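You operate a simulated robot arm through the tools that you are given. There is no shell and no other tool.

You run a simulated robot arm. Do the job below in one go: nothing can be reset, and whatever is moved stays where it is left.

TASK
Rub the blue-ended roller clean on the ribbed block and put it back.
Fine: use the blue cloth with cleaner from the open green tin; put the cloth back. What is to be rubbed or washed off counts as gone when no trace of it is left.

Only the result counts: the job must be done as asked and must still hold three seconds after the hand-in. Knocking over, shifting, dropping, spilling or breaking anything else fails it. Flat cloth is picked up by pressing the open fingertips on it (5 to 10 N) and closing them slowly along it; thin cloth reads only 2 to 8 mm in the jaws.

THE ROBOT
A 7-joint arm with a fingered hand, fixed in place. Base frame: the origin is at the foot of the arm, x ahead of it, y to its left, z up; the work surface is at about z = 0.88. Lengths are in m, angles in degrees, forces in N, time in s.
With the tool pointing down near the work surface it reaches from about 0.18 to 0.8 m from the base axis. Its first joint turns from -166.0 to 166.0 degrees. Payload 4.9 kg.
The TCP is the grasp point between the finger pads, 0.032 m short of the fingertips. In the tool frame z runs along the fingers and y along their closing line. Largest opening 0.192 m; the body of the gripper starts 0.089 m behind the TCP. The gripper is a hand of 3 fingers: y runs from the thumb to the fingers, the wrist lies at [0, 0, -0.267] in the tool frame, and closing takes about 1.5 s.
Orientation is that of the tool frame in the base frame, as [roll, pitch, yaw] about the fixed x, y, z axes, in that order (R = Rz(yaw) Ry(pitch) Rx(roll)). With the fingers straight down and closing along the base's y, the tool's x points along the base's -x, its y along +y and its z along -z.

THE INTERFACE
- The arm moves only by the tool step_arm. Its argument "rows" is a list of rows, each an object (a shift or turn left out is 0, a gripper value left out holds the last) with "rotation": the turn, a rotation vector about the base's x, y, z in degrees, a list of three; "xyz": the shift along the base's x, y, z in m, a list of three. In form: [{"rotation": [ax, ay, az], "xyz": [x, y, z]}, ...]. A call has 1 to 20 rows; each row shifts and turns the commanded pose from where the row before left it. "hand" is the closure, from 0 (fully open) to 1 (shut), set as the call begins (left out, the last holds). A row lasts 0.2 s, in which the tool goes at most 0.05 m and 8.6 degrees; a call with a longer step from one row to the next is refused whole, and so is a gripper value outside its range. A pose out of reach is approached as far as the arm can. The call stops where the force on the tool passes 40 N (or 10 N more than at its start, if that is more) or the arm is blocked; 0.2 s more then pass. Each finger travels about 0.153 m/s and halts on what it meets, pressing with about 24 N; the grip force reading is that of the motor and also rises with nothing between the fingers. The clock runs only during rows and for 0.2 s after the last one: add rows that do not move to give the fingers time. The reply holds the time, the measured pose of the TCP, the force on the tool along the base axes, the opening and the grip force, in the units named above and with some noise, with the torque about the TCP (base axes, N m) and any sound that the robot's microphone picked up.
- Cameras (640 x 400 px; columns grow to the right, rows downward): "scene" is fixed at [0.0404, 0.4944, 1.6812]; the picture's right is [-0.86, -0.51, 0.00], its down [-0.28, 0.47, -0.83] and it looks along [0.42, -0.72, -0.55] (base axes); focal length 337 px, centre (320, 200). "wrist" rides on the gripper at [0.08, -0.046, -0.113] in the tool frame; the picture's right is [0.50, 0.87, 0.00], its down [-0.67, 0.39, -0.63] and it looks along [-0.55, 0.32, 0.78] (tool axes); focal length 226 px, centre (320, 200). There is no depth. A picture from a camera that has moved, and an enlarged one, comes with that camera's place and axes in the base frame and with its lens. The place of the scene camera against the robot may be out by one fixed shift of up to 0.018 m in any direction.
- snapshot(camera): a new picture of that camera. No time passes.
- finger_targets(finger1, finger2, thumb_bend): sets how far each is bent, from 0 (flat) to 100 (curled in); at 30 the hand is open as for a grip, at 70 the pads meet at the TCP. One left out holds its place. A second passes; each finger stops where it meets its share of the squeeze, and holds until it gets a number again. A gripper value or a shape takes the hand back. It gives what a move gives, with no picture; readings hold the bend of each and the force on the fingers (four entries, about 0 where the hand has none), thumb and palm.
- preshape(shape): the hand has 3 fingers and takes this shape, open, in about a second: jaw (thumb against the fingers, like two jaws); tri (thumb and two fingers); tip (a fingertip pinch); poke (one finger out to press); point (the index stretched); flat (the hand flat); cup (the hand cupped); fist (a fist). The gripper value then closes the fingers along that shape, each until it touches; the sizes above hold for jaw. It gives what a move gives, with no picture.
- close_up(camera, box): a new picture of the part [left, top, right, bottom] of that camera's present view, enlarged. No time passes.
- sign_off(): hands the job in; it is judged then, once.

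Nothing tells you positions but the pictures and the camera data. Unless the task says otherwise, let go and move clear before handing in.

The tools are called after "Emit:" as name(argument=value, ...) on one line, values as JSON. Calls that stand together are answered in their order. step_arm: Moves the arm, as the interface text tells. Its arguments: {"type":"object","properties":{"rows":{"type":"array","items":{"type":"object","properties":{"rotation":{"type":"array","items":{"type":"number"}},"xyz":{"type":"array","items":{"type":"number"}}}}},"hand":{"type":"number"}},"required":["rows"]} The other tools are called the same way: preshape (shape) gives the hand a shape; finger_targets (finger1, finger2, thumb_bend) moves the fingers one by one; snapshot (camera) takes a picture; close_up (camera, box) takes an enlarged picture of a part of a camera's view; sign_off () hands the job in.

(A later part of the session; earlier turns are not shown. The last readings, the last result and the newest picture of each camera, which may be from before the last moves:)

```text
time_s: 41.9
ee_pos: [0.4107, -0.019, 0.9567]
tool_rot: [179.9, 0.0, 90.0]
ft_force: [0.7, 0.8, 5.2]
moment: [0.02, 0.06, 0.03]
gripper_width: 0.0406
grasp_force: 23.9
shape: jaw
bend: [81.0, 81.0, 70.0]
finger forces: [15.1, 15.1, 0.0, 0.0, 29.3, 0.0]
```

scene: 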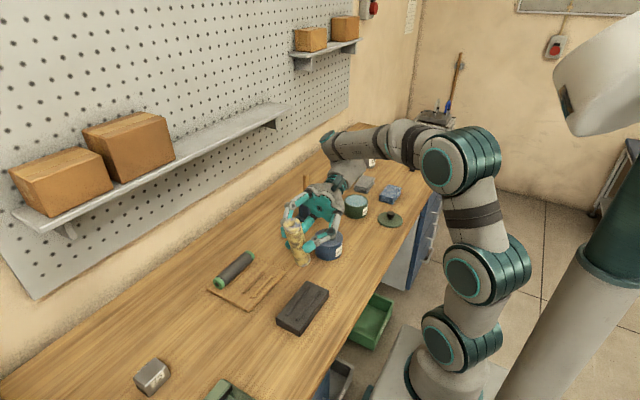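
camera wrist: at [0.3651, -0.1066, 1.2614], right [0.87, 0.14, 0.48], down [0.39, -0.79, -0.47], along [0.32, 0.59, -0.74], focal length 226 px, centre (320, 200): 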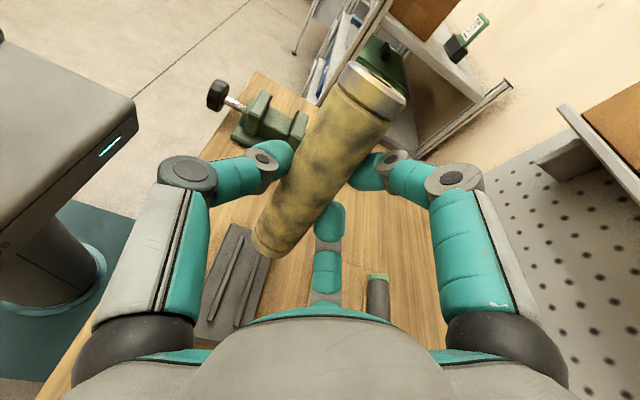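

Emit:
step_arm(rows=[{}, {}, {}, {}], hand=0.58)

Emit:
step_arm(rows=[{"xyz": [0, 0, 0.01]}, {"xyz": [0, 0, 0.03]}, {"xyz": [0, 0, 0.05]}, {"xyz": [0, 0, 0.05]}, {"xyz": [0, 0, 0.02]}, {}])

Emit:
snapshot(camera="wrist")

Emit:
close_up(camera="scene", box=[250, 250, 350, 350])

```text
time_s: 42.9
ee_pos: [0.4103, -0.0194, 0.9535]
tool_rot: [-179.9, 0.0, 90.0]
ft_force: [-0.2, -0.1, -0.1]
moment: [0.02, 0.03, -0.03]
gripper_width: 0.0803
grasp_force: 0.1
shape: jaw
bend: [41.0, 41.0, 70.0]
finger forces: [0.1, 0.3, 0.0, 0.1, 0.0, 0.0]
```

```text
time_s: 44.3
ee_pos: [0.4108, -0.021, 1.1148]
tool_rot: [-180.0, 0.0, 90.0]
ft_force: [0.6, 0.1, 0.3]
moment: [-0.02, 0.01, 0.01]
gripper_width: 0.0803
grasp_force: 0.2
shape: jaw
bend: [41.0, 41.0, 70.0]
finger forces: [0.0, 0.0, 0.0, 0.0, 0.1, 0.0]
```

```text
taken
camera wrist: at [0.3644, 0.0593, 1.227], right [0.87, 0.5, 0.0], down [0.39, -0.67, 0.63], along [0.32, -0.55, -0.78], focal length 226 px, centre (320, 200)
```

wrist: 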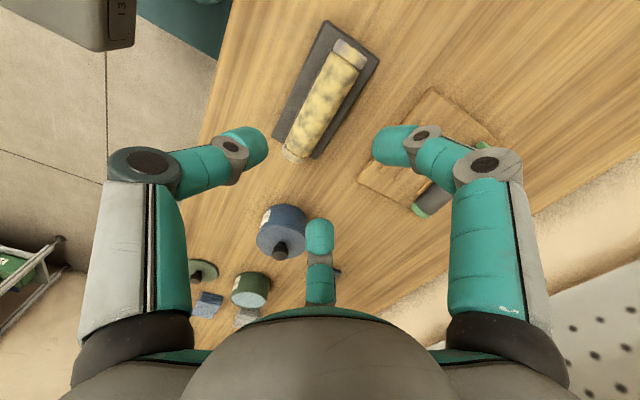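

```text
4.00 times, centred on (300, 300) of scene
camera zoom: at [0.0404, 0.4944, 1.6812], right [-0.86, -0.51, 0.0], down [-0.28, 0.47, -0.83], along [0.42, -0.72, -0.55], focal length 1349 px, centre (400, -200)
```

zoom: 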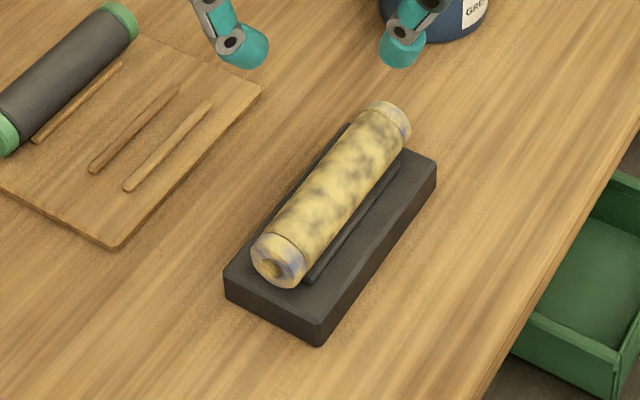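

The roller rests stably in the cradle. Next I'll go over to the blue cloth for a closer look.

Emit:
step_arm(rows=[{"xyz": [0, -0.047, 0]}, {"xyz": [0, -0.047, 0]}, {"xyz": [0, -0.047, 0]}, {"xyz": [0, -0.047, 0]}, {"xyz": [0, -0.047, 0]}, {"xyz": [0, -0.047, 0]}, {"xyz": [0, -0.047, 0]}, {"xyz": [0, -0.047, 0]}, {"xyz": [0, -0.047, 0]}, {"xyz": [0, -0.047, 0]}, {"xyz": [0, -0.047, 0]}, {"xyz": [0, -0.047, 0]}, {"xyz": [0, -0.047, -0.03]}, {"xyz": [0, -0.047, -0.03]}, {}])

Emit:
snapshot(camera="wrist")

Emit:
snapshot(camera="scene")

```text
refused: row 13 steps farther than a row can; nothing moved
```

```text
taken
camera wrist: at [0.3644, 0.0593, 1.227], right [0.87, 0.5, 0.0], down [0.39, -0.67, 0.63], along [0.32, -0.55, -0.78], focal length 226 px, centre (320, 200)
```

wrist: 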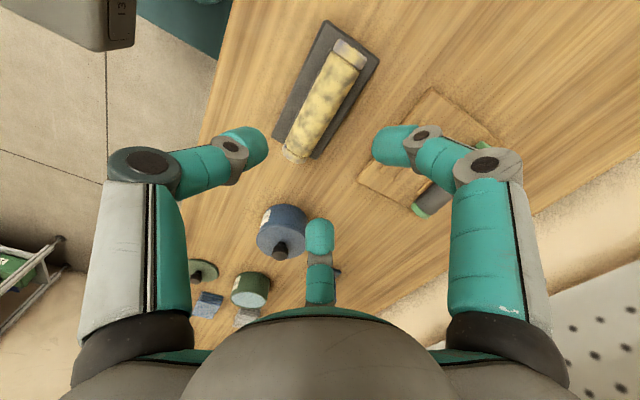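

```text
taken
```

scene: 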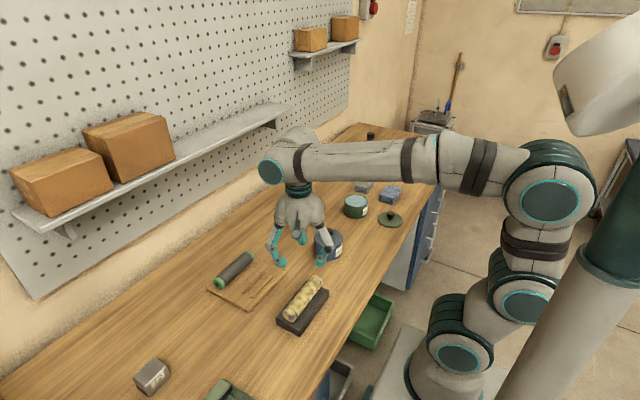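

Emit:
step_arm(rows=[{"xyz": [0, -0.047, 0]}, {"xyz": [0, -0.047, 0]}, {"xyz": [0, -0.047, 0]}, {"xyz": [0, -0.047, 0]}, {"xyz": [0, -0.047, 0]}, {"xyz": [0, -0.047, 0]}, {"xyz": [0, -0.047, 0]}, {"xyz": [0, -0.047, 0]}, {"xyz": [0, -0.047, 0]}, {"xyz": [0, -0.047, 0]}, {"xyz": [0, -0.047, 0]}, {"xyz": [0, -0.047, 0]}, {"xyz": [0, -0.047, 0]}, {"xyz": [0, -0.045, 0]}, {"xyz": [0, 0, -0.04]}, {"xyz": [0, 0, -0.04]}, {}])

Emit:
snapshot(camera="wrist")

Emit:
close_up(camera="scene", box=[330, 120, 450, 220])

```text
time_s: 47.9
ee_pos: [0.4019, -0.6297, 1.0267]
tool_rot: [180.0, -0.1, 90.0]
ft_force: [-0.5, 0.3, 0.8]
moment: [0.01, 0.01, -0.01]
gripper_width: 0.0808
grasp_force: 0.1
shape: jaw
bend: [41.0, 40.0, 70.0]
finger forces: [0.1, 0.0, 0.0, 0.1, 0.0, 0.1]
out of reach, approached as far as the arm can: row 13, 14
```

```text
taken
camera wrist: at [0.355, -0.5492, 1.1404], right [0.87, 0.5, 0.0], down [0.39, -0.67, 0.63], along [0.32, -0.55, -0.78], focal length 226 px, centre (320, 200)
```

wrist: 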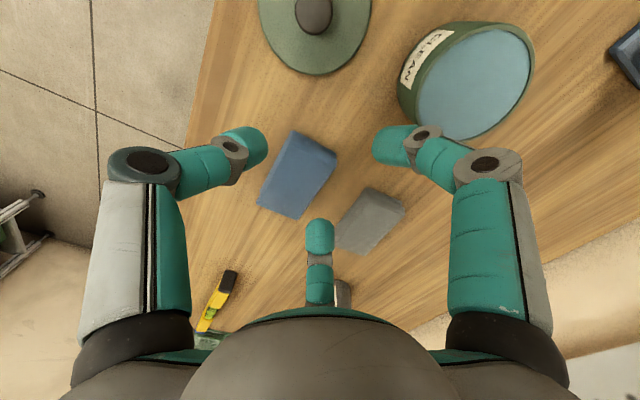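

```text
4.00 times, centred on (390, 170) of scene
camera zoom: at [0.0404, 0.4944, 1.6812], right [-0.86, -0.51, 0.0], down [-0.28, 0.47, -0.83], along [0.42, -0.72, -0.55], focal length 1349 px, centre (40, 320)
```

zoom: 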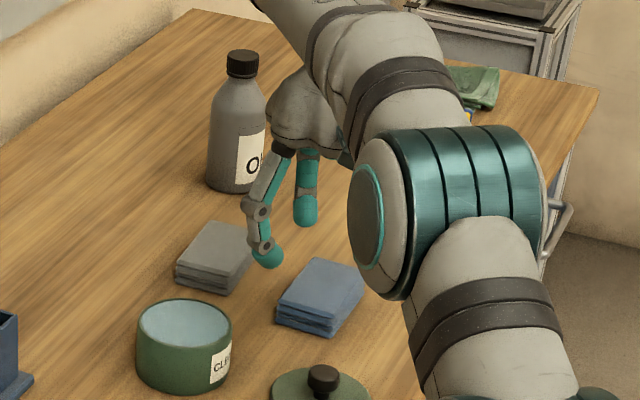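

The arm can't reach as far at that height, and the limit should ease lower down. I'll descend and go further out toward the middle of the cloth.

Emit:
step_arm(rows=[{"xyz": [0, 0, -0.04]}, {"xyz": [0, 0, -0.025]}, {"xyz": [0.003, -0.02, 0]}, {"xyz": [0, -0.02, 0]}, {}], hand=0.6)

```text
time_s: 49.1
ee_pos: [0.4041, -0.6676, 0.9641]
tool_rot: [-180.0, 0.0, 90.0]
ft_force: [-0.7, 0.0, -0.4]
moment: [0.02, -0.04, 0.02]
gripper_width: 0.0769
grasp_force: 0.2
shape: jaw
bend: [41.0, 41.0, 70.0]
finger forces: [0.0, 0.0, 0.0, 0.0, 0.0, 0.0]
```

Emit:
step_arm(rows=[{"xyz": [0.002, -0.015, 0]}, {"xyz": [0.002, -0.015, 0]}, {"xyz": [0, -0.007, 0]}, {}])

Emit:
snapshot(camera="wrist")

```text
time_s: 50.1
ee_pos: [0.3974, -0.6798, 0.9612]
tool_rot: [-179.9, 0.1, 90.0]
ft_force: [-0.1, -0.1, -0.2]
moment: [0.03, -0.02, 0.01]
gripper_width: 0.077
grasp_force: 0.1
shape: jaw
bend: [41.0, 41.0, 70.0]
finger forces: [0.0, 0.0, 0.1, 0.0, 0.0, 0.0]
out of reach, approached as far as the arm can: row 1, 2, 3
```

```text
taken
camera wrist: at [0.3522, -0.5997, 1.0734], right [0.87, 0.5, 0.0], down [0.39, -0.67, 0.63], along [0.32, -0.55, -0.78], focal length 226 px, centre (320, 200)
```

wrist: 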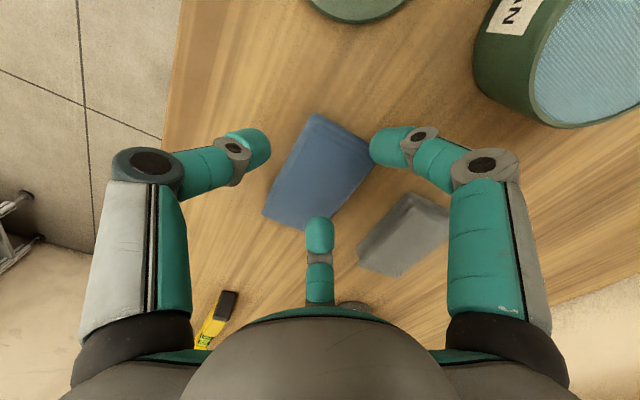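

Emit:
step_arm(rows=[{"rotation": [-5, 0, 0]}, {"rotation": [-5, 0, 0]}, {"rotation": [-5, 0, 0]}, {}])

Emit:
snapshot(camera="wrist")

```text
time_s: 51.1
ee_pos: [0.399, -0.6795, 0.9599]
tool_rot: [-180.0, 15.0, 90.0]
ft_force: [0.4, -0.3, -0.7]
moment: [0.01, -0.03, 0.01]
gripper_width: 0.0768
grasp_force: 0.1
shape: jaw
bend: [42.0, 42.0, 70.0]
finger forces: [0.0, 0.0, 0.1, 0.0, 0.0, 0.1]
```

```text
taken
camera wrist: at [0.3523, -0.5733, 1.0488], right [0.87, 0.48, -0.13], down [0.39, -0.48, 0.78], along [0.32, -0.73, -0.61], focal length 226 px, centre (320, 200)
```

wrist: 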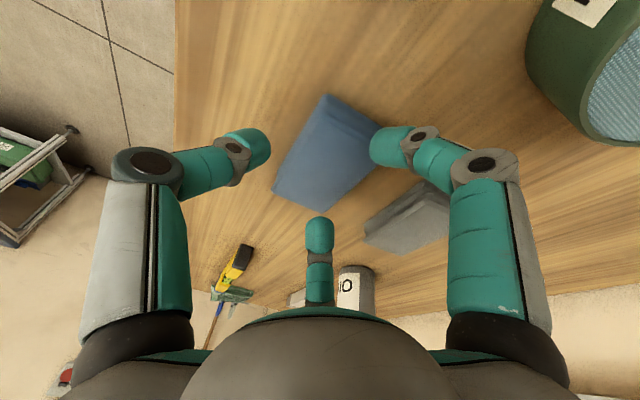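

Emit:
step_arm(rows=[{"xyz": [0.006, -0.006, 0]}, {"xyz": [0.005, -0.006, 0]}, {"xyz": [0, 0, -0.008]}, {}, {}], hand=0.78)

Emit:
close_up(camera="wrist", box=[220, 80, 440, 260])

Emit:
close_up(camera="scene", box=[350, 150, 430, 220])

```text
time_s: 52.3
ee_pos: [0.4106, -0.6923, 0.9538]
tool_rot: [180.0, 14.9, 89.9]
ft_force: [-0.2, 0.5, 0.1]
moment: [-0.02, 0.03, 0.01]
gripper_width: 0.0424
grasp_force: 0.0
shape: jaw
bend: [78.0, 78.0, 70.0]
finger forces: [0.0, 0.0, 0.0, 0.0, 0.0, 0.1]
```

```text
2.22 times, centred on (330, 170) of wrist
camera zoom: at [0.3638, -0.5855, 1.0413], right [0.87, 0.48, -0.13], down [0.39, -0.48, 0.78], along [0.32, -0.73, -0.61], focal length 502 px, centre (298, 267)
```

zoom: 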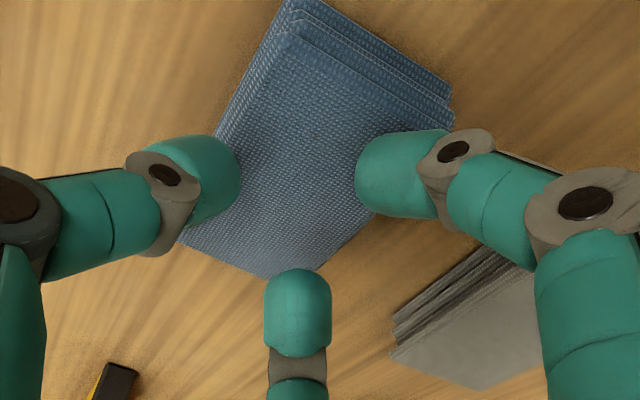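

```text
5.71 times, centred on (390, 185) of scene
camera zoom: at [0.0404, 0.4944, 1.6812], right [-0.86, -0.51, 0.0], down [-0.28, 0.47, -0.83], along [0.42, -0.72, -0.55], focal length 1928 px, centre (-80, 286)
```

zoom: 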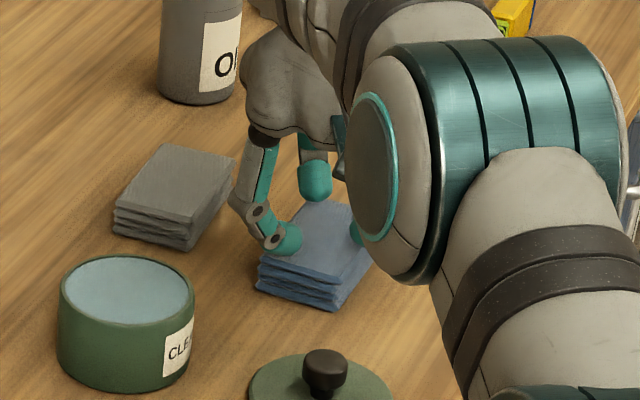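

The tips are just above the cloth. I'll press down gently.

Emit:
step_arm(rows=[{"xyz": [0.002, 0, -0.008]}, {"xyz": [0.001, 0, -0.006]}, {}])

Emit:
step_arm(rows=[{"xyz": [0, 0, -0.003]}, {"xyz": [0, 0, -0.002]}, {}])

```text
time_s: 53.1
ee_pos: [0.4131, -0.6942, 0.942]
tool_rot: [179.8, 15.3, 90.0]
ft_force: [-2.1, 3.1, 22.2]
moment: [0.24, 0.34, -0.08]
gripper_width: 0.0434
grasp_force: 0.0
shape: jaw
bend: [80.0, 78.0, 70.0]
finger forces: [10.7, 0.0, 0.0, 0.0, 11.1, 0.1]
```

```text
time_s: 53.9
ee_pos: [0.4113, -0.6926, 0.9337]
tool_rot: [-179.9, 15.0, 90.0]
ft_force: [-9.0, 1.2, 24.0]
moment: [0.0, 0.41, -0.02]
gripper_width: 0.0183
grasp_force: 23.5
shape: jaw
bend: [79.0, 70.0, 60.0]
finger forces: [0.0, 0.0, 0.0, 0.0, 32.5, 0.1]
```

I pressed harder than I meant to and the fingers shifted. Let me look.

Emit:
close_up(camera="wrist", box=[220, 80, 440, 260])

Emit:
close_up(camera="scene", box=[350, 150, 430, 220])

```text
2.22 times, centred on (330, 170) of wrist
camera zoom: at [0.3656, -0.5858, 1.0219], right [0.87, 0.48, -0.13], down [0.39, -0.49, 0.78], along [0.31, -0.73, -0.61], focal length 502 px, centre (298, 267)
```

zoom: 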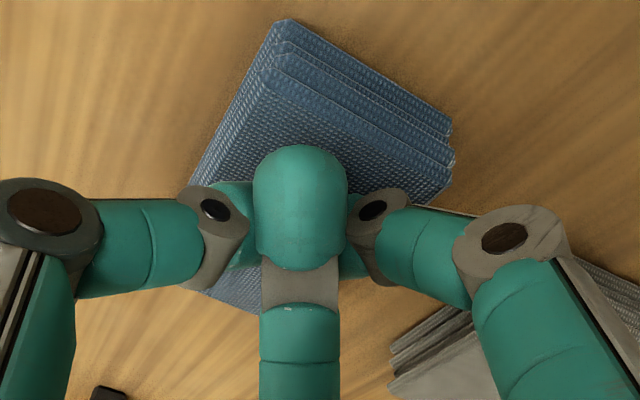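

```text
5.71 times, centred on (390, 185) of scene
camera zoom: at [0.0404, 0.4944, 1.6812], right [-0.86, -0.51, 0.0], down [-0.28, 0.47, -0.83], along [0.42, -0.72, -0.55], focal length 1928 px, centre (-80, 286)
```

zoom: 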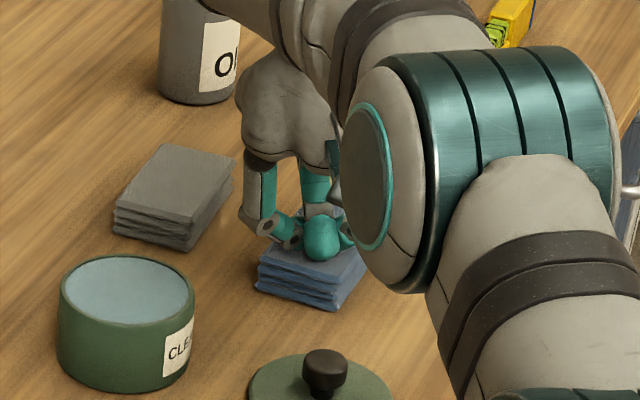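

Emit:
step_arm(rows=[{"xyz": [0, 0, 0.006]}, {"xyz": [0, 0, 0.008]}, {"xyz": [0, 0, 0.01]}, {}])

Emit:
close_up(camera="wrist", box=[220, 80, 440, 260])

Emit:
close_up(camera="scene", box=[350, 150, 430, 220])

```text
time_s: 54.9
ee_pos: [0.4126, -0.6933, 0.9569]
tool_rot: [-180.0, 15.0, 90.1]
ft_force: [-0.3, 0.7, 0.6]
moment: [0.0, -0.02, 0.03]
gripper_width: 0.0156
grasp_force: 24.0
shape: jaw
bend: [78.0, 70.0, 63.0]
finger forces: [0.0, 0.0, 0.0, 0.1, 0.1, 0.1]
```

```text
2.22 times, centred on (330, 170) of wrist
camera zoom: at [0.3667, -0.5864, 1.0457], right [0.87, 0.48, -0.13], down [0.39, -0.49, 0.78], along [0.32, -0.73, -0.61], focal length 502 px, centre (298, 267)
```

zoom: 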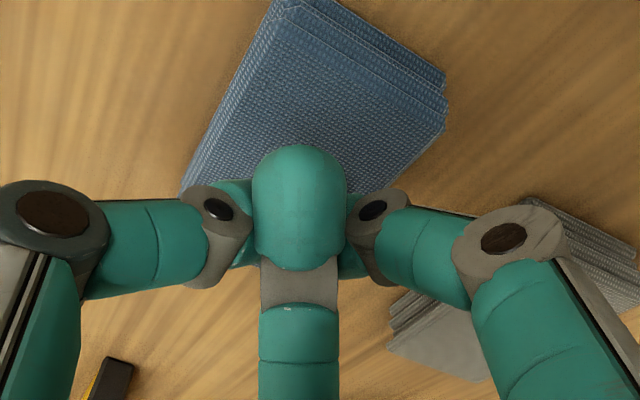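

```text
5.71 times, centred on (390, 185) of scene
camera zoom: at [0.0404, 0.4944, 1.6812], right [-0.86, -0.51, 0.0], down [-0.28, 0.47, -0.83], along [0.42, -0.72, -0.55], focal length 1928 px, centre (-80, 286)
```

zoom: 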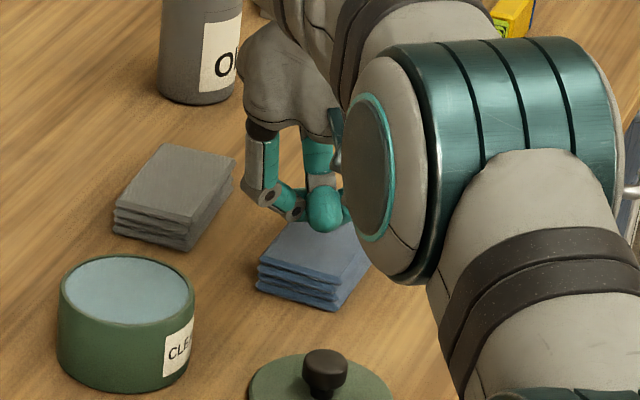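

The cloth is unharmed and the fingers just slid together on top of it. I'll square up the hand, open it wider, and do it properly: a light 5–10 N press, then slow closing.

Emit:
step_arm(rows=[{"xyz": [0, 0.005, 0.01]}, {"rotation": [7.5, 0, 0], "xyz": [-0.002, 0.01, 0]}, {"rotation": [7.5, 0, 0], "xyz": [0, 0.005, 0]}, {}, {}], hand=0.72)

Emit:
close_up(camera="wrist", box=[220, 80, 440, 260])

```text
time_s: 56.1
ee_pos: [0.4102, -0.6713, 0.9697]
tool_rot: [-180.0, 0.0, 90.0]
ft_force: [-0.3, 0.0, 1.7]
moment: [-0.03, 0.0, 0.0]
gripper_width: 0.0538
grasp_force: 0.0
shape: jaw
bend: [49.0, 49.0, 70.0]
finger forces: [0.0, 0.1, 0.0, 0.1, 0.0, 0.1]
```

```text
2.22 times, centred on (330, 170) of wrist
camera zoom: at [0.3646, -0.5916, 1.082], right [0.87, 0.5, 0.0], down [0.39, -0.67, 0.63], along [0.32, -0.55, -0.77], focal length 502 px, centre (298, 267)
```

zoom: 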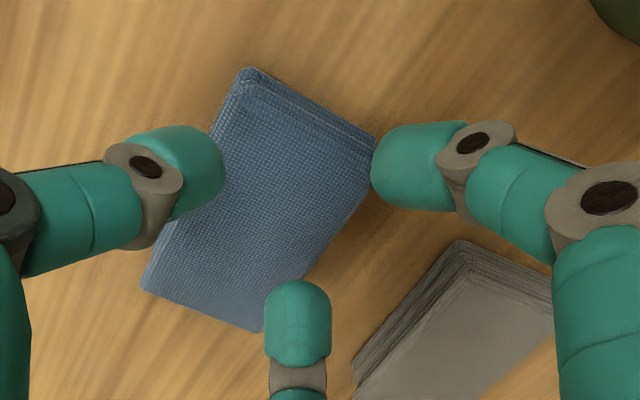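

Emit:
step_arm(rows=[{"xyz": [0.003, -0.004, -0.01]}, {"xyz": [0, 0, -0.01]}, {"xyz": [0, 0, -0.004]}, {}, {}], hand=0.76)

Emit:
step_arm(rows=[{"xyz": [0, 0, -0.0015]}, {}])

Emit:
step_arm(rows=[{"xyz": [0, 0, -0.0015]}, {}])

```text
time_s: 57.3
ee_pos: [0.4094, -0.6688, 0.9439]
tool_rot: [180.0, 0.0, 90.1]
ft_force: [0.1, 0.0, 0.9]
moment: [-0.04, -0.04, -0.02]
gripper_width: 0.0466
grasp_force: 0.1
shape: jaw
bend: [78.0, 78.0, 70.0]
finger forces: [0.1, 1.0, 0.0, 0.1, 0.0, 0.0]
out of reach, approached as far as the arm can: row 1
```

```text
time_s: 57.9
ee_pos: [0.4099, -0.6671, 0.9437]
tool_rot: [179.9, 0.0, 90.0]
ft_force: [0.5, -1.5, 5.7]
moment: [-0.21, -0.11, 0.0]
gripper_width: 0.0468
grasp_force: 0.1
shape: jaw
bend: [78.0, 78.0, 70.0]
finger forces: [0.1, 5.7, 0.1, 0.0, 0.0, 0.0]
```

```text
time_s: 58.5
ee_pos: [0.4077, -0.6689, 0.9416]
tool_rot: [179.9, 0.1, 90.0]
ft_force: [2.3, -2.5, 12.2]
moment: [-0.41, -0.26, -0.01]
gripper_width: 0.0473
grasp_force: 0.1
shape: jaw
bend: [78.0, 79.0, 70.0]
finger forces: [0.1, 12.7, 0.0, 0.0, 0.2, 0.0]
```

Only one finger lands on the cloth there. Since it's a thick folded pad about 65 mm wide, I'll raise, tilt for reach, and grasp it across its sides instead.

Emit:
step_arm(rows=[{"xyz": [0, 0, 0.015]}, {"xyz": [0, 0, 0.015]}, {"rotation": [-7.5, 0, 0], "xyz": [0.003, 0, 0]}, {"rotation": [-7.5, 0, 0], "xyz": [0.006, -0.01, 0]}, {"xyz": [0.0, -0.008, 0]}, {}], hand=0.52)

Emit:
close_up(camera="wrist", box=[200, 60, 460, 260])

```text
time_s: 59.9
ee_pos: [0.4172, -0.6863, 0.9689]
tool_rot: [180.0, 15.1, 90.0]
ft_force: [0.1, -0.3, -0.8]
moment: [0.0, 0.0, -0.02]
gripper_width: 0.092
grasp_force: 0.1
shape: jaw
bend: [38.0, 37.0, 70.0]
finger forces: [0.0, 0.1, 0.0, 0.1, 0.0, 0.0]
```

```text
2.00 times, centred on (330, 160) of wrist
camera zoom: at [0.3712, -0.5798, 1.0574], right [0.87, 0.48, -0.13], down [0.39, -0.48, 0.78], along [0.32, -0.73, -0.61], focal length 452 px, centre (300, 280)
```

zoom: 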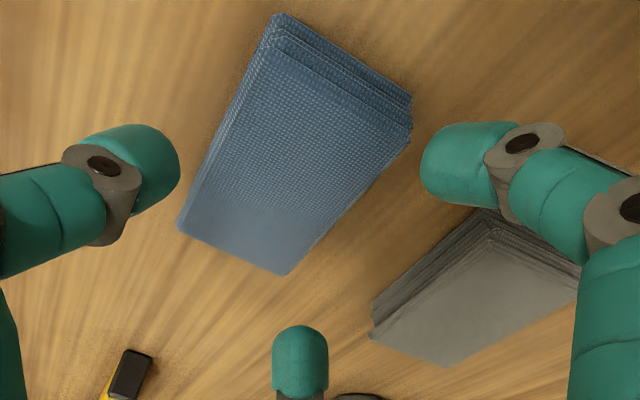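

Emit:
step_arm(rows=[{"xyz": [0.006, 0, -0.015]}, {"xyz": [0, 0, -0.015]}, {"xyz": [0, 0, -0.008]}, {"xyz": [0, 0, -0.004]}, {}])

Emit:
close_up(camera="wrist", box=[200, 60, 460, 260])

Emit:
close_up(camera="scene", box=[350, 150, 430, 220])

```text
time_s: 61.1
ee_pos: [0.4234, -0.686, 0.9273]
tool_rot: [180.0, 15.0, 90.0]
ft_force: [0.1, 0.4, -0.2]
moment: [-0.02, -0.02, 0.01]
gripper_width: 0.0919
grasp_force: 0.1
shape: jaw
bend: [38.0, 37.0, 70.0]
finger forces: [0.0, 0.1, 0.0, 0.0, 0.1, 0.0]
```

```text
2.00 times, centred on (330, 160) of wrist
camera zoom: at [0.3775, -0.5791, 1.0158], right [0.87, 0.48, -0.13], down [0.39, -0.48, 0.78], along [0.32, -0.73, -0.61], focal length 452 px, centre (300, 280)
```

zoom: 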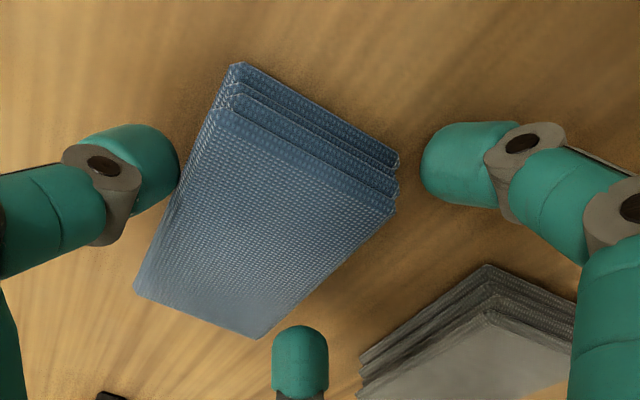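

```text
5.71 times, centred on (390, 185) of scene
camera zoom: at [0.0404, 0.4944, 1.6812], right [-0.86, -0.51, 0.0], down [-0.28, 0.47, -0.83], along [0.42, -0.72, -0.55], focal length 1928 px, centre (-80, 286)
```

zoom: 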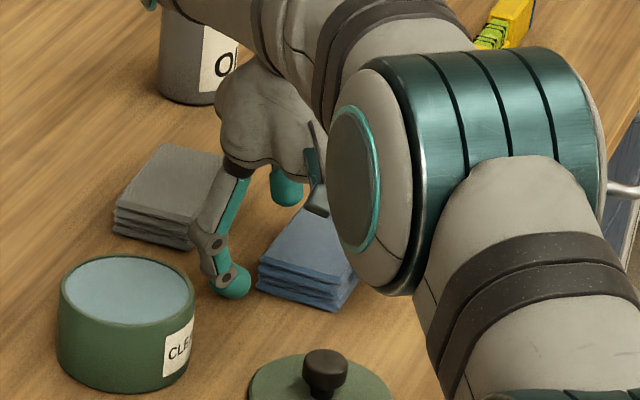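

Emit:
step_arm(rows=[{"xyz": [0, -0.006, 0.0]}, {"xyz": [0, -0.006, 0.0]}, {}])

Emit:
step_arm(rows=[{}, {}, {}], hand=0.66)

Emit:
close_up(camera="wrist", box=[200, 60, 460, 260])

```text
time_s: 61.9
ee_pos: [0.4245, -0.6981, 0.9271]
tool_rot: [-180.0, 15.0, 90.0]
ft_force: [0.5, 0.1, -0.1]
moment: [0.0, 0.01, -0.03]
gripper_width: 0.0919
grasp_force: 0.1
shape: jaw
bend: [37.0, 37.0, 70.0]
finger forces: [0.1, 0.1, 0.1, 0.0, 0.2, 0.0]
```

```text
time_s: 62.7
ee_pos: [0.4235, -0.6973, 0.9264]
tool_rot: [180.0, 15.1, 90.0]
ft_force: [0.5, 0.3, 2.5]
moment: [-0.18, -0.03, 0.04]
gripper_width: 0.0716
grasp_force: 24.0
shape: jaw
bend: [81.0, 81.0, 70.0]
finger forces: [14.7, 16.1, 0.1, 0.1, 28.6, 0.0]
```

```text
2.00 times, centred on (330, 160) of wrist
camera zoom: at [0.3778, -0.5914, 1.0156], right [0.87, 0.48, -0.13], down [0.39, -0.48, 0.78], along [0.32, -0.73, -0.61], focal length 452 px, centre (300, 280)
```

zoom: 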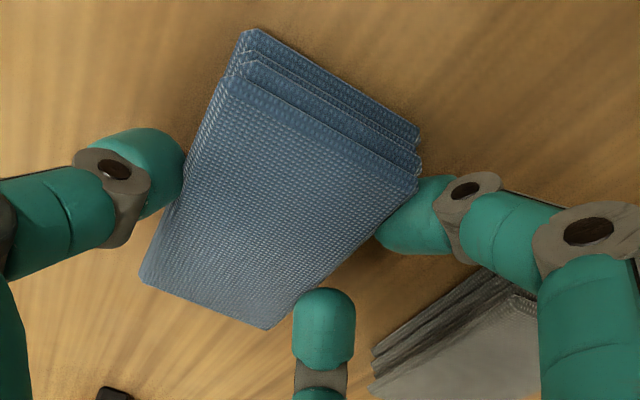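

All three fingers grip the pad (0.072 m, about 24 N). I'll lift it slowly.

Emit:
step_arm(rows=[{}, {"xyz": [0, 0.0, 0.006]}, {"xyz": [0, 0.0, 0.012]}, {"xyz": [0, 0.005, 0.02]}, {"xyz": [0, 0.01, 0.03]}, {}], hand=0.75)

Emit:
snapshot(camera="wrist")

Emit:
close_up(camera="scene", box=[340, 130, 440, 220])

```text
time_s: 64.1
ee_pos: [0.4246, -0.6844, 0.996]
tool_rot: [179.9, 15.0, 89.9]
ft_force: [-0.7, 0.8, -0.4]
moment: [0.02, -0.01, 0.02]
gripper_width: 0.071
grasp_force: 24.2
shape: jaw
bend: [81.0, 81.0, 70.0]
finger forces: [15.1, 14.3, 0.0, 0.0, 28.6, 0.0]
```

```text
taken
camera wrist: at [0.3778, -0.577, 1.0843], right [0.87, 0.48, -0.13], down [0.39, -0.48, 0.78], along [0.32, -0.73, -0.61], focal length 226 px, centre (320, 200)
```

wrist: 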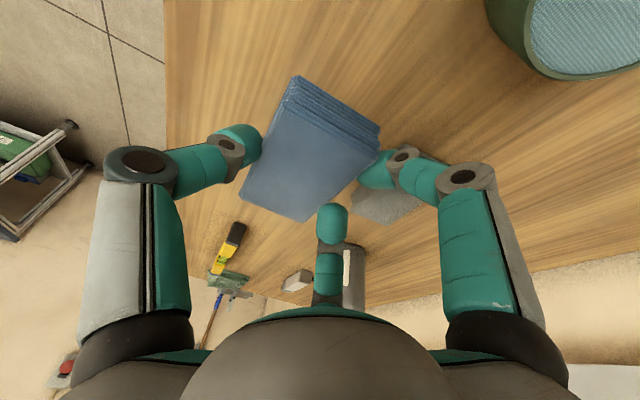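

```text
4.44 times, centred on (390, 175) of scene
camera zoom: at [0.0404, 0.4944, 1.6812], right [-0.86, -0.51, 0.0], down [-0.28, 0.47, -0.83], along [0.42, -0.72, -0.55], focal length 1499 px, centre (9, 311)
```

zoom: 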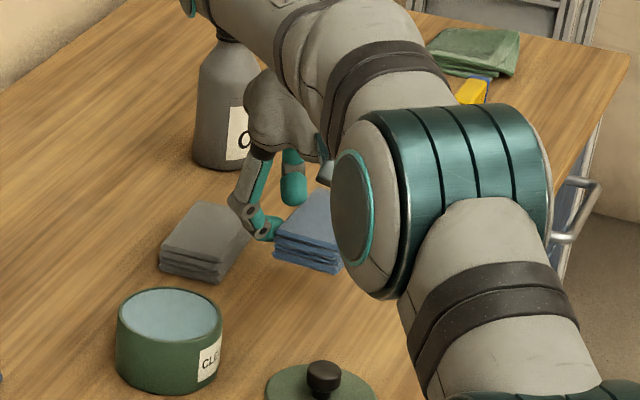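

The pad lifts cleanly. To wet it I'll tilt it 45° so one end points down into the tin, whose centre I take as (0.4825, -0.524) with the liquid at about z 0.94. First I'll hover above it.

Emit:
step_arm(rows=[{"xyz": [0, 0.0, 0.04]}, {"xyz": [0, 0.0, 0.045]}, {"xyz": [0.0118, 0.0289, 0], "rotation": [7.5, 0, 0]}, {"xyz": [0.0118, 0.0289, 0], "rotation": [7.5, 0, 0]}, {"xyz": [0.0118, 0.0289, 0], "rotation": [7.5, 0, 0]}, {"xyz": [0.0118, 0.0289, 0], "rotation": [7.5, 0, 0]}, {"xyz": [0.0118, 0.0289, 0], "rotation": [7.5, 0, 0]}, {"xyz": [0.0118, 0.0289, 0], "rotation": [7.5, 0, 0]}, {}])

Emit:
snapshot(camera="wrist")

Emit:
close_up(camera="scene", box=[300, 120, 420, 230])

```text
time_s: 66.1
ee_pos: [0.4588, -0.4855, 1.0633]
tool_rot: [-180.0, -26.9, 90.1]
ft_force: [0.4, 0.3, -0.9]
moment: [-0.01, 0.0, -0.02]
gripper_width: 0.0704
grasp_force: 24.0
shape: jaw
bend: [81.0, 81.0, 70.0]
finger forces: [15.0, 14.2, 0.0, 0.0, 28.3, 0.0]
out of reach, approached as far as the arm can: row 4, 6, 7, 8
```

```text
taken
camera wrist: at [0.4127, -0.4659, 1.2006], right [0.87, 0.45, 0.23], down [0.39, -0.88, 0.26], along [0.32, -0.14, -0.94], focal length 226 px, centre (320, 200)
```

wrist: 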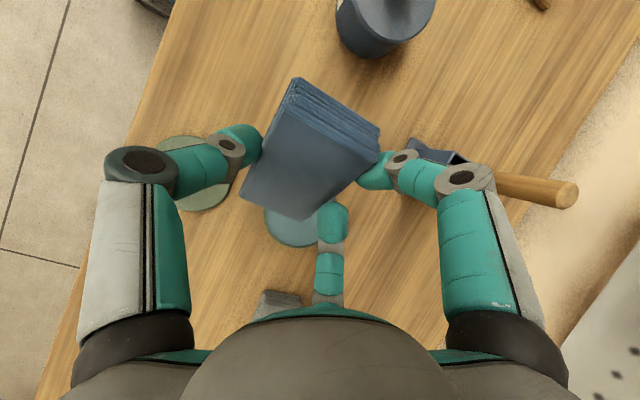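

```text
3.64 times, centred on (360, 175) of scene
camera zoom: at [0.0404, 0.4944, 1.6812], right [-0.86, -0.51, 0.0], down [-0.28, 0.47, -0.83], along [0.42, -0.72, -0.55], focal length 1227 px, centre (174, 291)
```

zoom: 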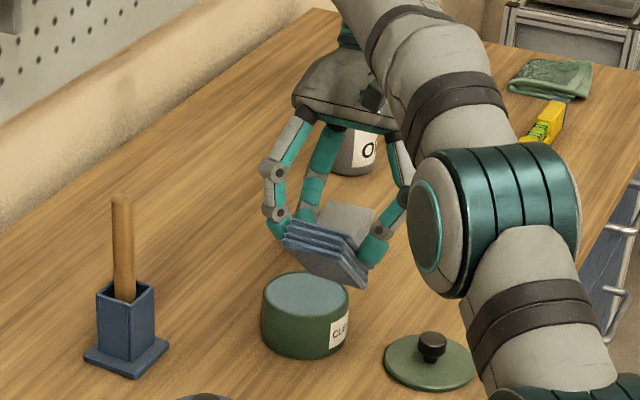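

Tilting that way puts the wrist out of reach. I'll level the hand and yaw -90° so the pad's free end points toward -x, then tilt with the wrist leaning toward the robot.

Emit:
step_arm(rows=[{"xyz": [0, 0.0, 0.03], "rotation": [-7, 0, 0]}, {"xyz": [0, 0.0, 0.02], "rotation": [-7, 0, 0]}, {"rotation": [-7, 0, 0]}, {"rotation": [-5.9, 0, 0]}, {"rotation": [0, 0, -8.2]}, {"rotation": [0, 0, -8.2]}, {"rotation": [0, 0, -8.2]}, {"rotation": [0, 0, -8.2]}, {"rotation": [0, 0, -8.2]}, {"rotation": [0, 0, -8.2]}, {"rotation": [0, 0, -8.2]}, {"rotation": [0, 0, -8.2]}, {"rotation": [0, 0, -8.2]}, {"rotation": [0, 0, -8.2]}, {"rotation": [0, 0, -8.0]}, {}])

Emit:
snapshot(camera="wrist")

```text
time_s: 69.5
ee_pos: [0.4575, -0.4857, 1.114]
tool_rot: [180.0, -0.1, 0.0]
ft_force: [0.1, 0.2, -0.7]
moment: [-0.05, 0.03, -0.01]
gripper_width: 0.0702
grasp_force: 24.1
shape: jaw
bend: [81.0, 81.0, 70.0]
finger forces: [15.1, 14.1, 0.0, 0.0, 28.4, 0.0]
```

```text
taken
camera wrist: at [0.5376, -0.4402, 1.2278], right [0.5, -0.87, 0.0], down [-0.67, -0.39, 0.63], along [-0.55, -0.32, -0.78], focal length 226 px, centre (320, 200)
```

wrist: 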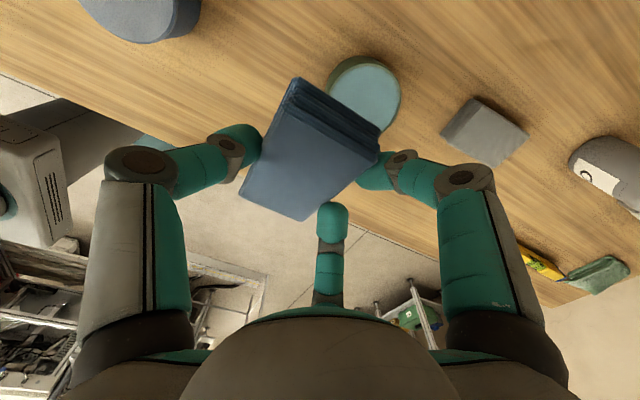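

Emit:
close_up(camera="wrist", box=[220, 30, 460, 230])

Emit:
close_up(camera="scene", box=[300, 120, 420, 230])

```text
2.00 times, centred on (340, 130) of wrist
camera zoom: at [0.5376, -0.4402, 1.2278], right [0.5, -0.87, 0.0], down [-0.67, -0.39, 0.63], along [-0.55, -0.32, -0.78], focal length 452 px, centre (280, 340)
```

zoom: 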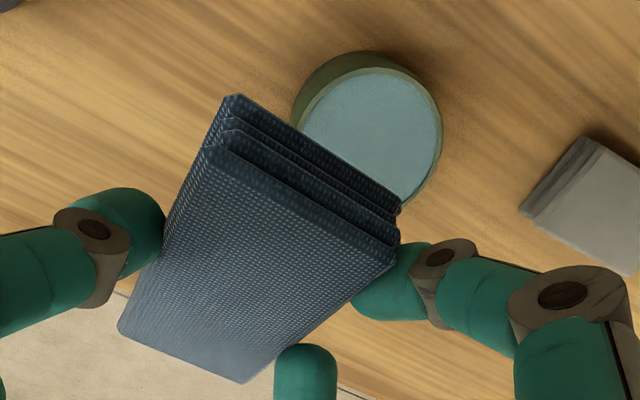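

```text
3.64 times, centred on (360, 175) of scene
camera zoom: at [0.0404, 0.4944, 1.6812], right [-0.86, -0.51, 0.0], down [-0.28, 0.47, -0.83], along [0.42, -0.72, -0.55], focal length 1227 px, centre (174, 291)
```

zoom: 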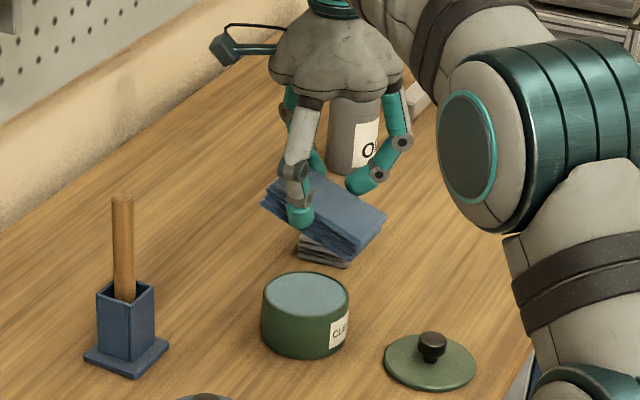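

I've refined the tin's centre to about (0.493, -0.529), rim at about z 0.925. I'll tilt 30° more so the pad is at 45°, and hover its lower edge over the tin.

Emit:
step_arm(rows=[{"xyz": [0.012, -0.014, 0], "rotation": [0, -7.5, 0]}, {"xyz": [0.012, -0.014, 0], "rotation": [0, -7.5, 0]}, {"xyz": [0.012, -0.014, 0], "rotation": [0, -7.5, 0]}, {"xyz": [0.012, -0.014, 0], "rotation": [0, -7.5, 0]}, {"xyz": [0, 0, -0.03]}, {"xyz": [0, 0, -0.03]}, {}])

Emit:
snapshot(camera="wrist")

Emit:
close_up(camera="scene", box=[310, 140, 410, 230])

```text
time_s: 71.1
ee_pos: [0.5077, -0.5433, 1.0557]
tool_rot: [180.0, -30.1, 0.0]
ft_force: [-0.3, 0.4, -0.5]
moment: [-0.01, 0.02, -0.01]
gripper_width: 0.0702
grasp_force: 24.1
shape: jaw
bend: [81.0, 81.0, 70.0]
finger forces: [15.2, 14.2, 0.1, 0.1, 28.6, 0.1]
```

```text
taken
camera wrist: at [0.5197, -0.4969, 1.1928], right [0.43, -0.87, 0.25], down [-0.9, -0.39, 0.21], along [-0.08, -0.32, -0.94], focal length 226 px, centre (320, 200)
```

wrist: 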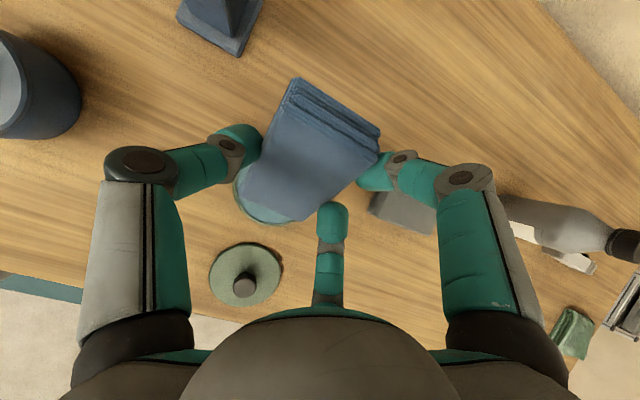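

```text
4.44 times, centred on (360, 185) of scene
camera zoom: at [0.0404, 0.4944, 1.6812], right [-0.86, -0.51, 0.0], down [-0.28, 0.47, -0.83], along [0.42, -0.72, -0.55], focal length 1499 px, centre (142, 267)
```

zoom: 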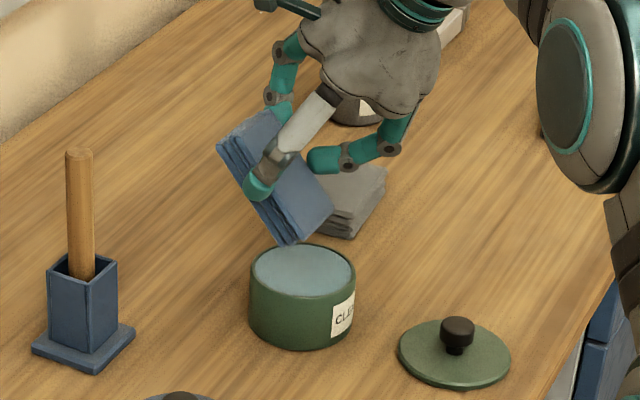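

Everything lines up, so I'll lower the pad end into the tin in small steps.

Emit:
step_arm(rows=[{"xyz": [-0.001, 0.002, -0.02]}, {"xyz": [0, 0, -0.015]}, {"xyz": [0, 0, -0.01]}, {"xyz": [0, 0, -0.007]}, {}])

Emit:
close_up(camera="scene", box=[310, 140, 410, 230])

```text
time_s: 72.3
ee_pos: [0.5056, -0.541, 1.0002]
tool_rot: [-179.8, -29.9, 0.0]
ft_force: [-1.1, 0.9, 2.0]
moment: [-0.04, 0.13, 0.0]
gripper_width: 0.0667
grasp_force: 24.1
shape: jaw
bend: [82.0, 83.0, 70.0]
finger forces: [12.4, 16.3, 0.0, 0.0, 27.3, 0.1]
```

```text
4.44 times, centred on (360, 185) of scene
camera zoom: at [0.0404, 0.4944, 1.6812], right [-0.86, -0.51, 0.0], down [-0.28, 0.47, -0.83], along [0.42, -0.72, -0.55], focal length 1499 px, centre (142, 267)
```

zoom: 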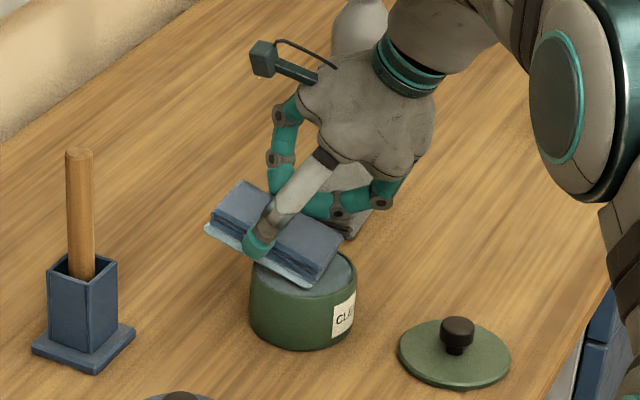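

The pad touched the liquid and its underside has turned the cleaner's light blue, so it's wet. I'll lift off and inspect.

Emit:
step_arm(rows=[{"xyz": [0, 0, 0.01]}, {"xyz": [0, 0, 0.03]}, {"xyz": [0, 0, 0.04]}, {"xyz": [0, 0, 0.03]}, {}])

Emit:
close_up(camera="scene", box=[310, 120, 410, 220])

Emit:
snapshot(camera="wrist")

```text
time_s: 73.5
ee_pos: [0.5041, -0.5409, 1.1151]
tool_rot: [-180.0, -30.0, 0.0]
ft_force: [0.2, 0.3, 0.4]
moment: [-0.03, -0.01, 0.0]
gripper_width: 0.0658
grasp_force: 23.9
shape: jaw
bend: [82.0, 82.0, 70.0]
finger forces: [13.6, 14.5, 0.0, 0.0, 26.3, 0.1]
```

```text
4.00 times, centred on (360, 170) of scene
camera zoom: at [0.0404, 0.4944, 1.6812], right [-0.86, -0.51, 0.0], down [-0.28, 0.47, -0.83], along [0.42, -0.72, -0.55], focal length 1349 px, centre (160, 320)
```

zoom: 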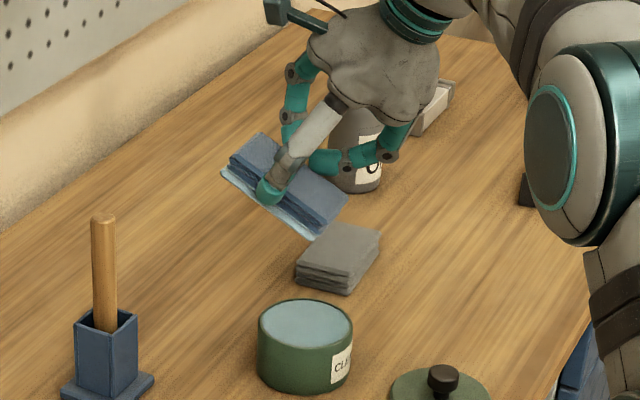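

```text
taken
camera wrist: at [0.516, -0.4944, 1.2532], right [0.43, -0.87, 0.25], down [-0.9, -0.39, 0.21], along [-0.09, -0.32, -0.95], focal length 226 px, centre (320, 200)
```

wrist: 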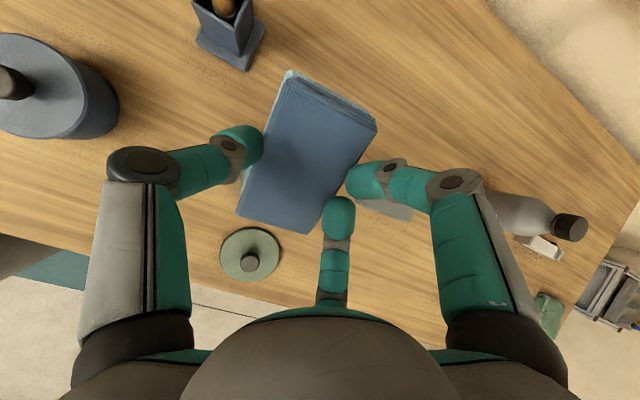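

The cloth has a wet light-blue underside and the tin hasn't moved. I'll bring the tool upright, yaw back to 90° so the pad is parallel to the roller, and move above the block.

Emit:
step_arm(rows=[{"rotation": [0, 7.5, 0]}, {"rotation": [0, 7.5, 0]}, {"rotation": [0, 7.5, 0]}, {"rotation": [0, 7.5, 0]}, {"xyz": [-0.008, 0.046, 0], "rotation": [0, 0, 8.2]}, {"xyz": [-0.008, 0.046, 0], "rotation": [0, 0, 8.2]}, {"xyz": [-0.008, 0.046, 0], "rotation": [0, 0, 8.2]}, {"xyz": [-0.008, 0.046, 0], "rotation": [0, 0, 8.2]}, {"xyz": [-0.008, 0.046, 0], "rotation": [0, 0, 8.2]}, {"xyz": [-0.008, 0.046, 0], "rotation": [0, 0, 8.2]}, {"xyz": [-0.008, 0.046, 0], "rotation": [0, 0, 8.2]}, {"xyz": [-0.008, 0.046, 0], "rotation": [0, 0, 8.2]}, {"xyz": [-0.008, 0.046, 0], "rotation": [0, 0, 8.2]}, {"xyz": [-0.008, 0.046, 0], "rotation": [0, 0, 8.2]}, {"xyz": [-0.008, 0.046, 0], "rotation": [0, 0, 8.0]}, {}])

Emit:
snapshot(camera="wrist")

Emit:
close_up(camera="scene", box=[230, 160, 370, 340])

```text
time_s: 76.9
ee_pos: [0.4161, -0.0334, 1.1118]
tool_rot: [179.9, -0.2, 90.2]
ft_force: [0.9, -0.5, -0.9]
moment: [-0.04, -0.01, 0.0]
gripper_width: 0.0606
grasp_force: 24.1
shape: jaw
bend: [81.0, 84.0, 69.0]
finger forces: [19.7, 0.1, 0.0, 0.0, 18.8, 0.0]
```

```text
taken
camera wrist: at [0.3702, 0.046, 1.2244], right [0.86, 0.5, 0.0], down [0.39, -0.67, 0.63], along [0.32, -0.55, -0.78], focal length 226 px, centre (320, 200)
```

wrist: 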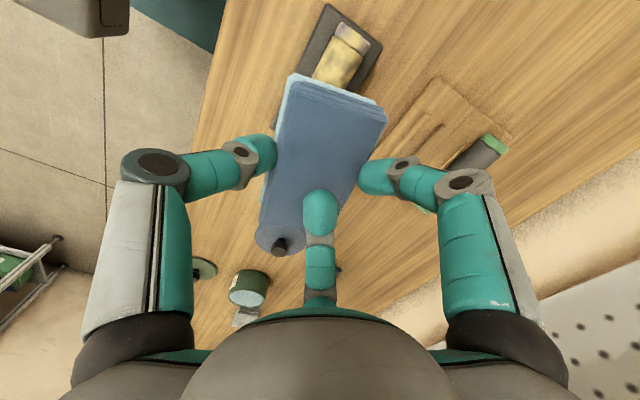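

```text
2.22 times, centred on (300, 250) of scene
camera zoom: at [0.0404, 0.4944, 1.6812], right [-0.86, -0.51, 0.0], down [-0.28, 0.47, -0.83], along [0.42, -0.72, -0.55], focal length 750 px, centre (364, 89)
```

zoom: 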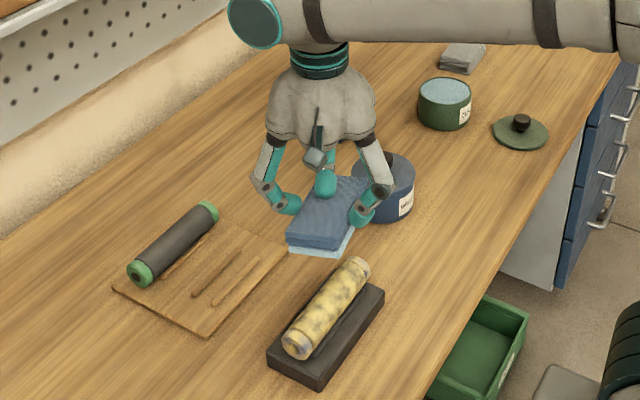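

One finger (finger 2) has lost contact with the pad. I'll look closely before doing anything.

Emit:
close_up(camera="wrist", box=[220, 60, 440, 270])

Emit:
close_up(camera="scene", box=[280, 200, 340, 290])

```text
1.90 times, centred on (330, 165) of wrist
camera zoom: at [0.3702, 0.046, 1.2244], right [0.86, 0.5, 0.0], down [0.39, -0.67, 0.63], along [0.32, -0.55, -0.78], focal length 431 px, centre (301, 267)
```

zoom: 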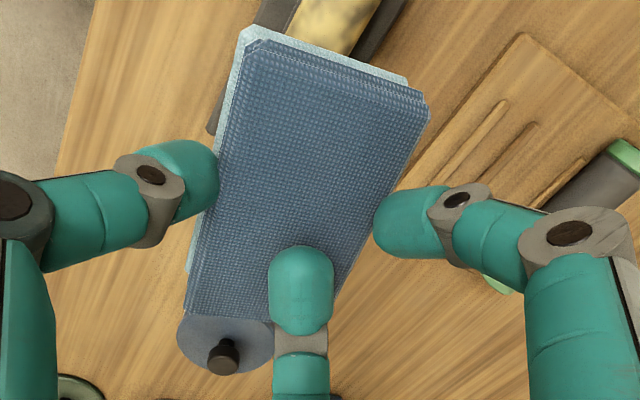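

```text
4.44 times, centred on (310, 245) of scene
camera zoom: at [0.0404, 0.4944, 1.6812], right [-0.86, -0.51, 0.0], down [-0.28, 0.47, -0.83], along [0.42, -0.72, -0.55], focal length 1499 px, centre (364, 0)
```

zoom: 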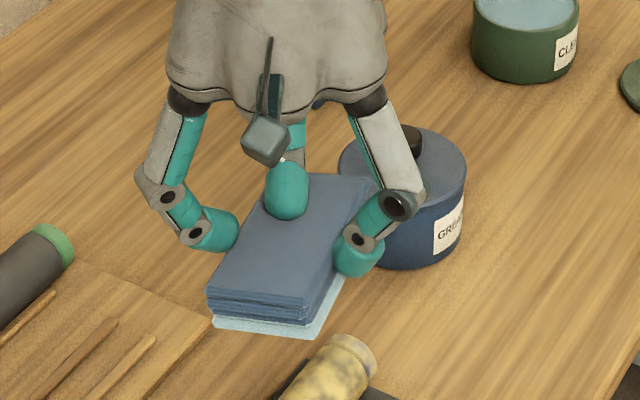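

Finger 2 has slid on top, so the grip is precarious. I'll set the pad down on the clear bench area to the left of the block and regrip it properly.

Emit:
step_arm(rows=[{"xyz": [0.0108, 0.0468, 0]}, {"xyz": [0.0108, 0.0468, 0]}, {"xyz": [0.0108, 0.0468, 0]}, {"xyz": [0.0108, 0.0468, 0]}, {"xyz": [0, 0, -0.04]}, {"xyz": [0, 0, -0.04]}, {"xyz": [0, 0, -0.04]}, {"xyz": [0, 0, -0.015]}, {}])

Emit:
close_up(camera="scene", box=[160, 230, 320, 390])

```text
time_s: 78.9
ee_pos: [0.4618, 0.1506, 0.9789]
tool_rot: [180.0, -0.1, 90.0]
ft_force: [1.3, 0.6, 0.0]
moment: [0.01, -0.01, 0.0]
gripper_width: 0.0602
grasp_force: 24.2
shape: jaw
bend: [81.0, 84.0, 69.0]
finger forces: [19.8, 0.1, 0.0, 0.0, 18.8, 0.0]
```

```text
2.50 times, centred on (240, 310) of scene
camera zoom: at [0.0404, 0.4944, 1.6812], right [-0.86, -0.51, 0.0], down [-0.28, 0.47, -0.83], along [0.42, -0.72, -0.55], focal length 843 px, centre (520, -75)
```

zoom: 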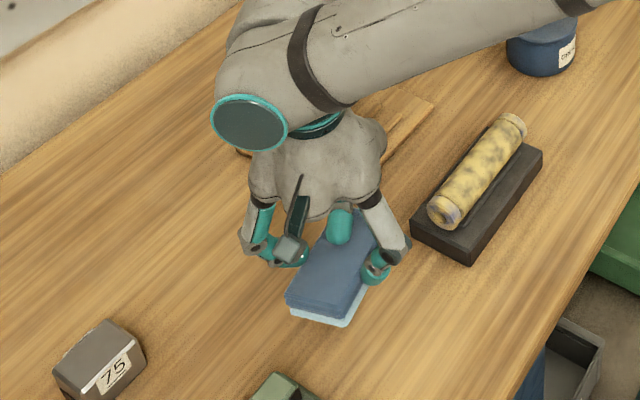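

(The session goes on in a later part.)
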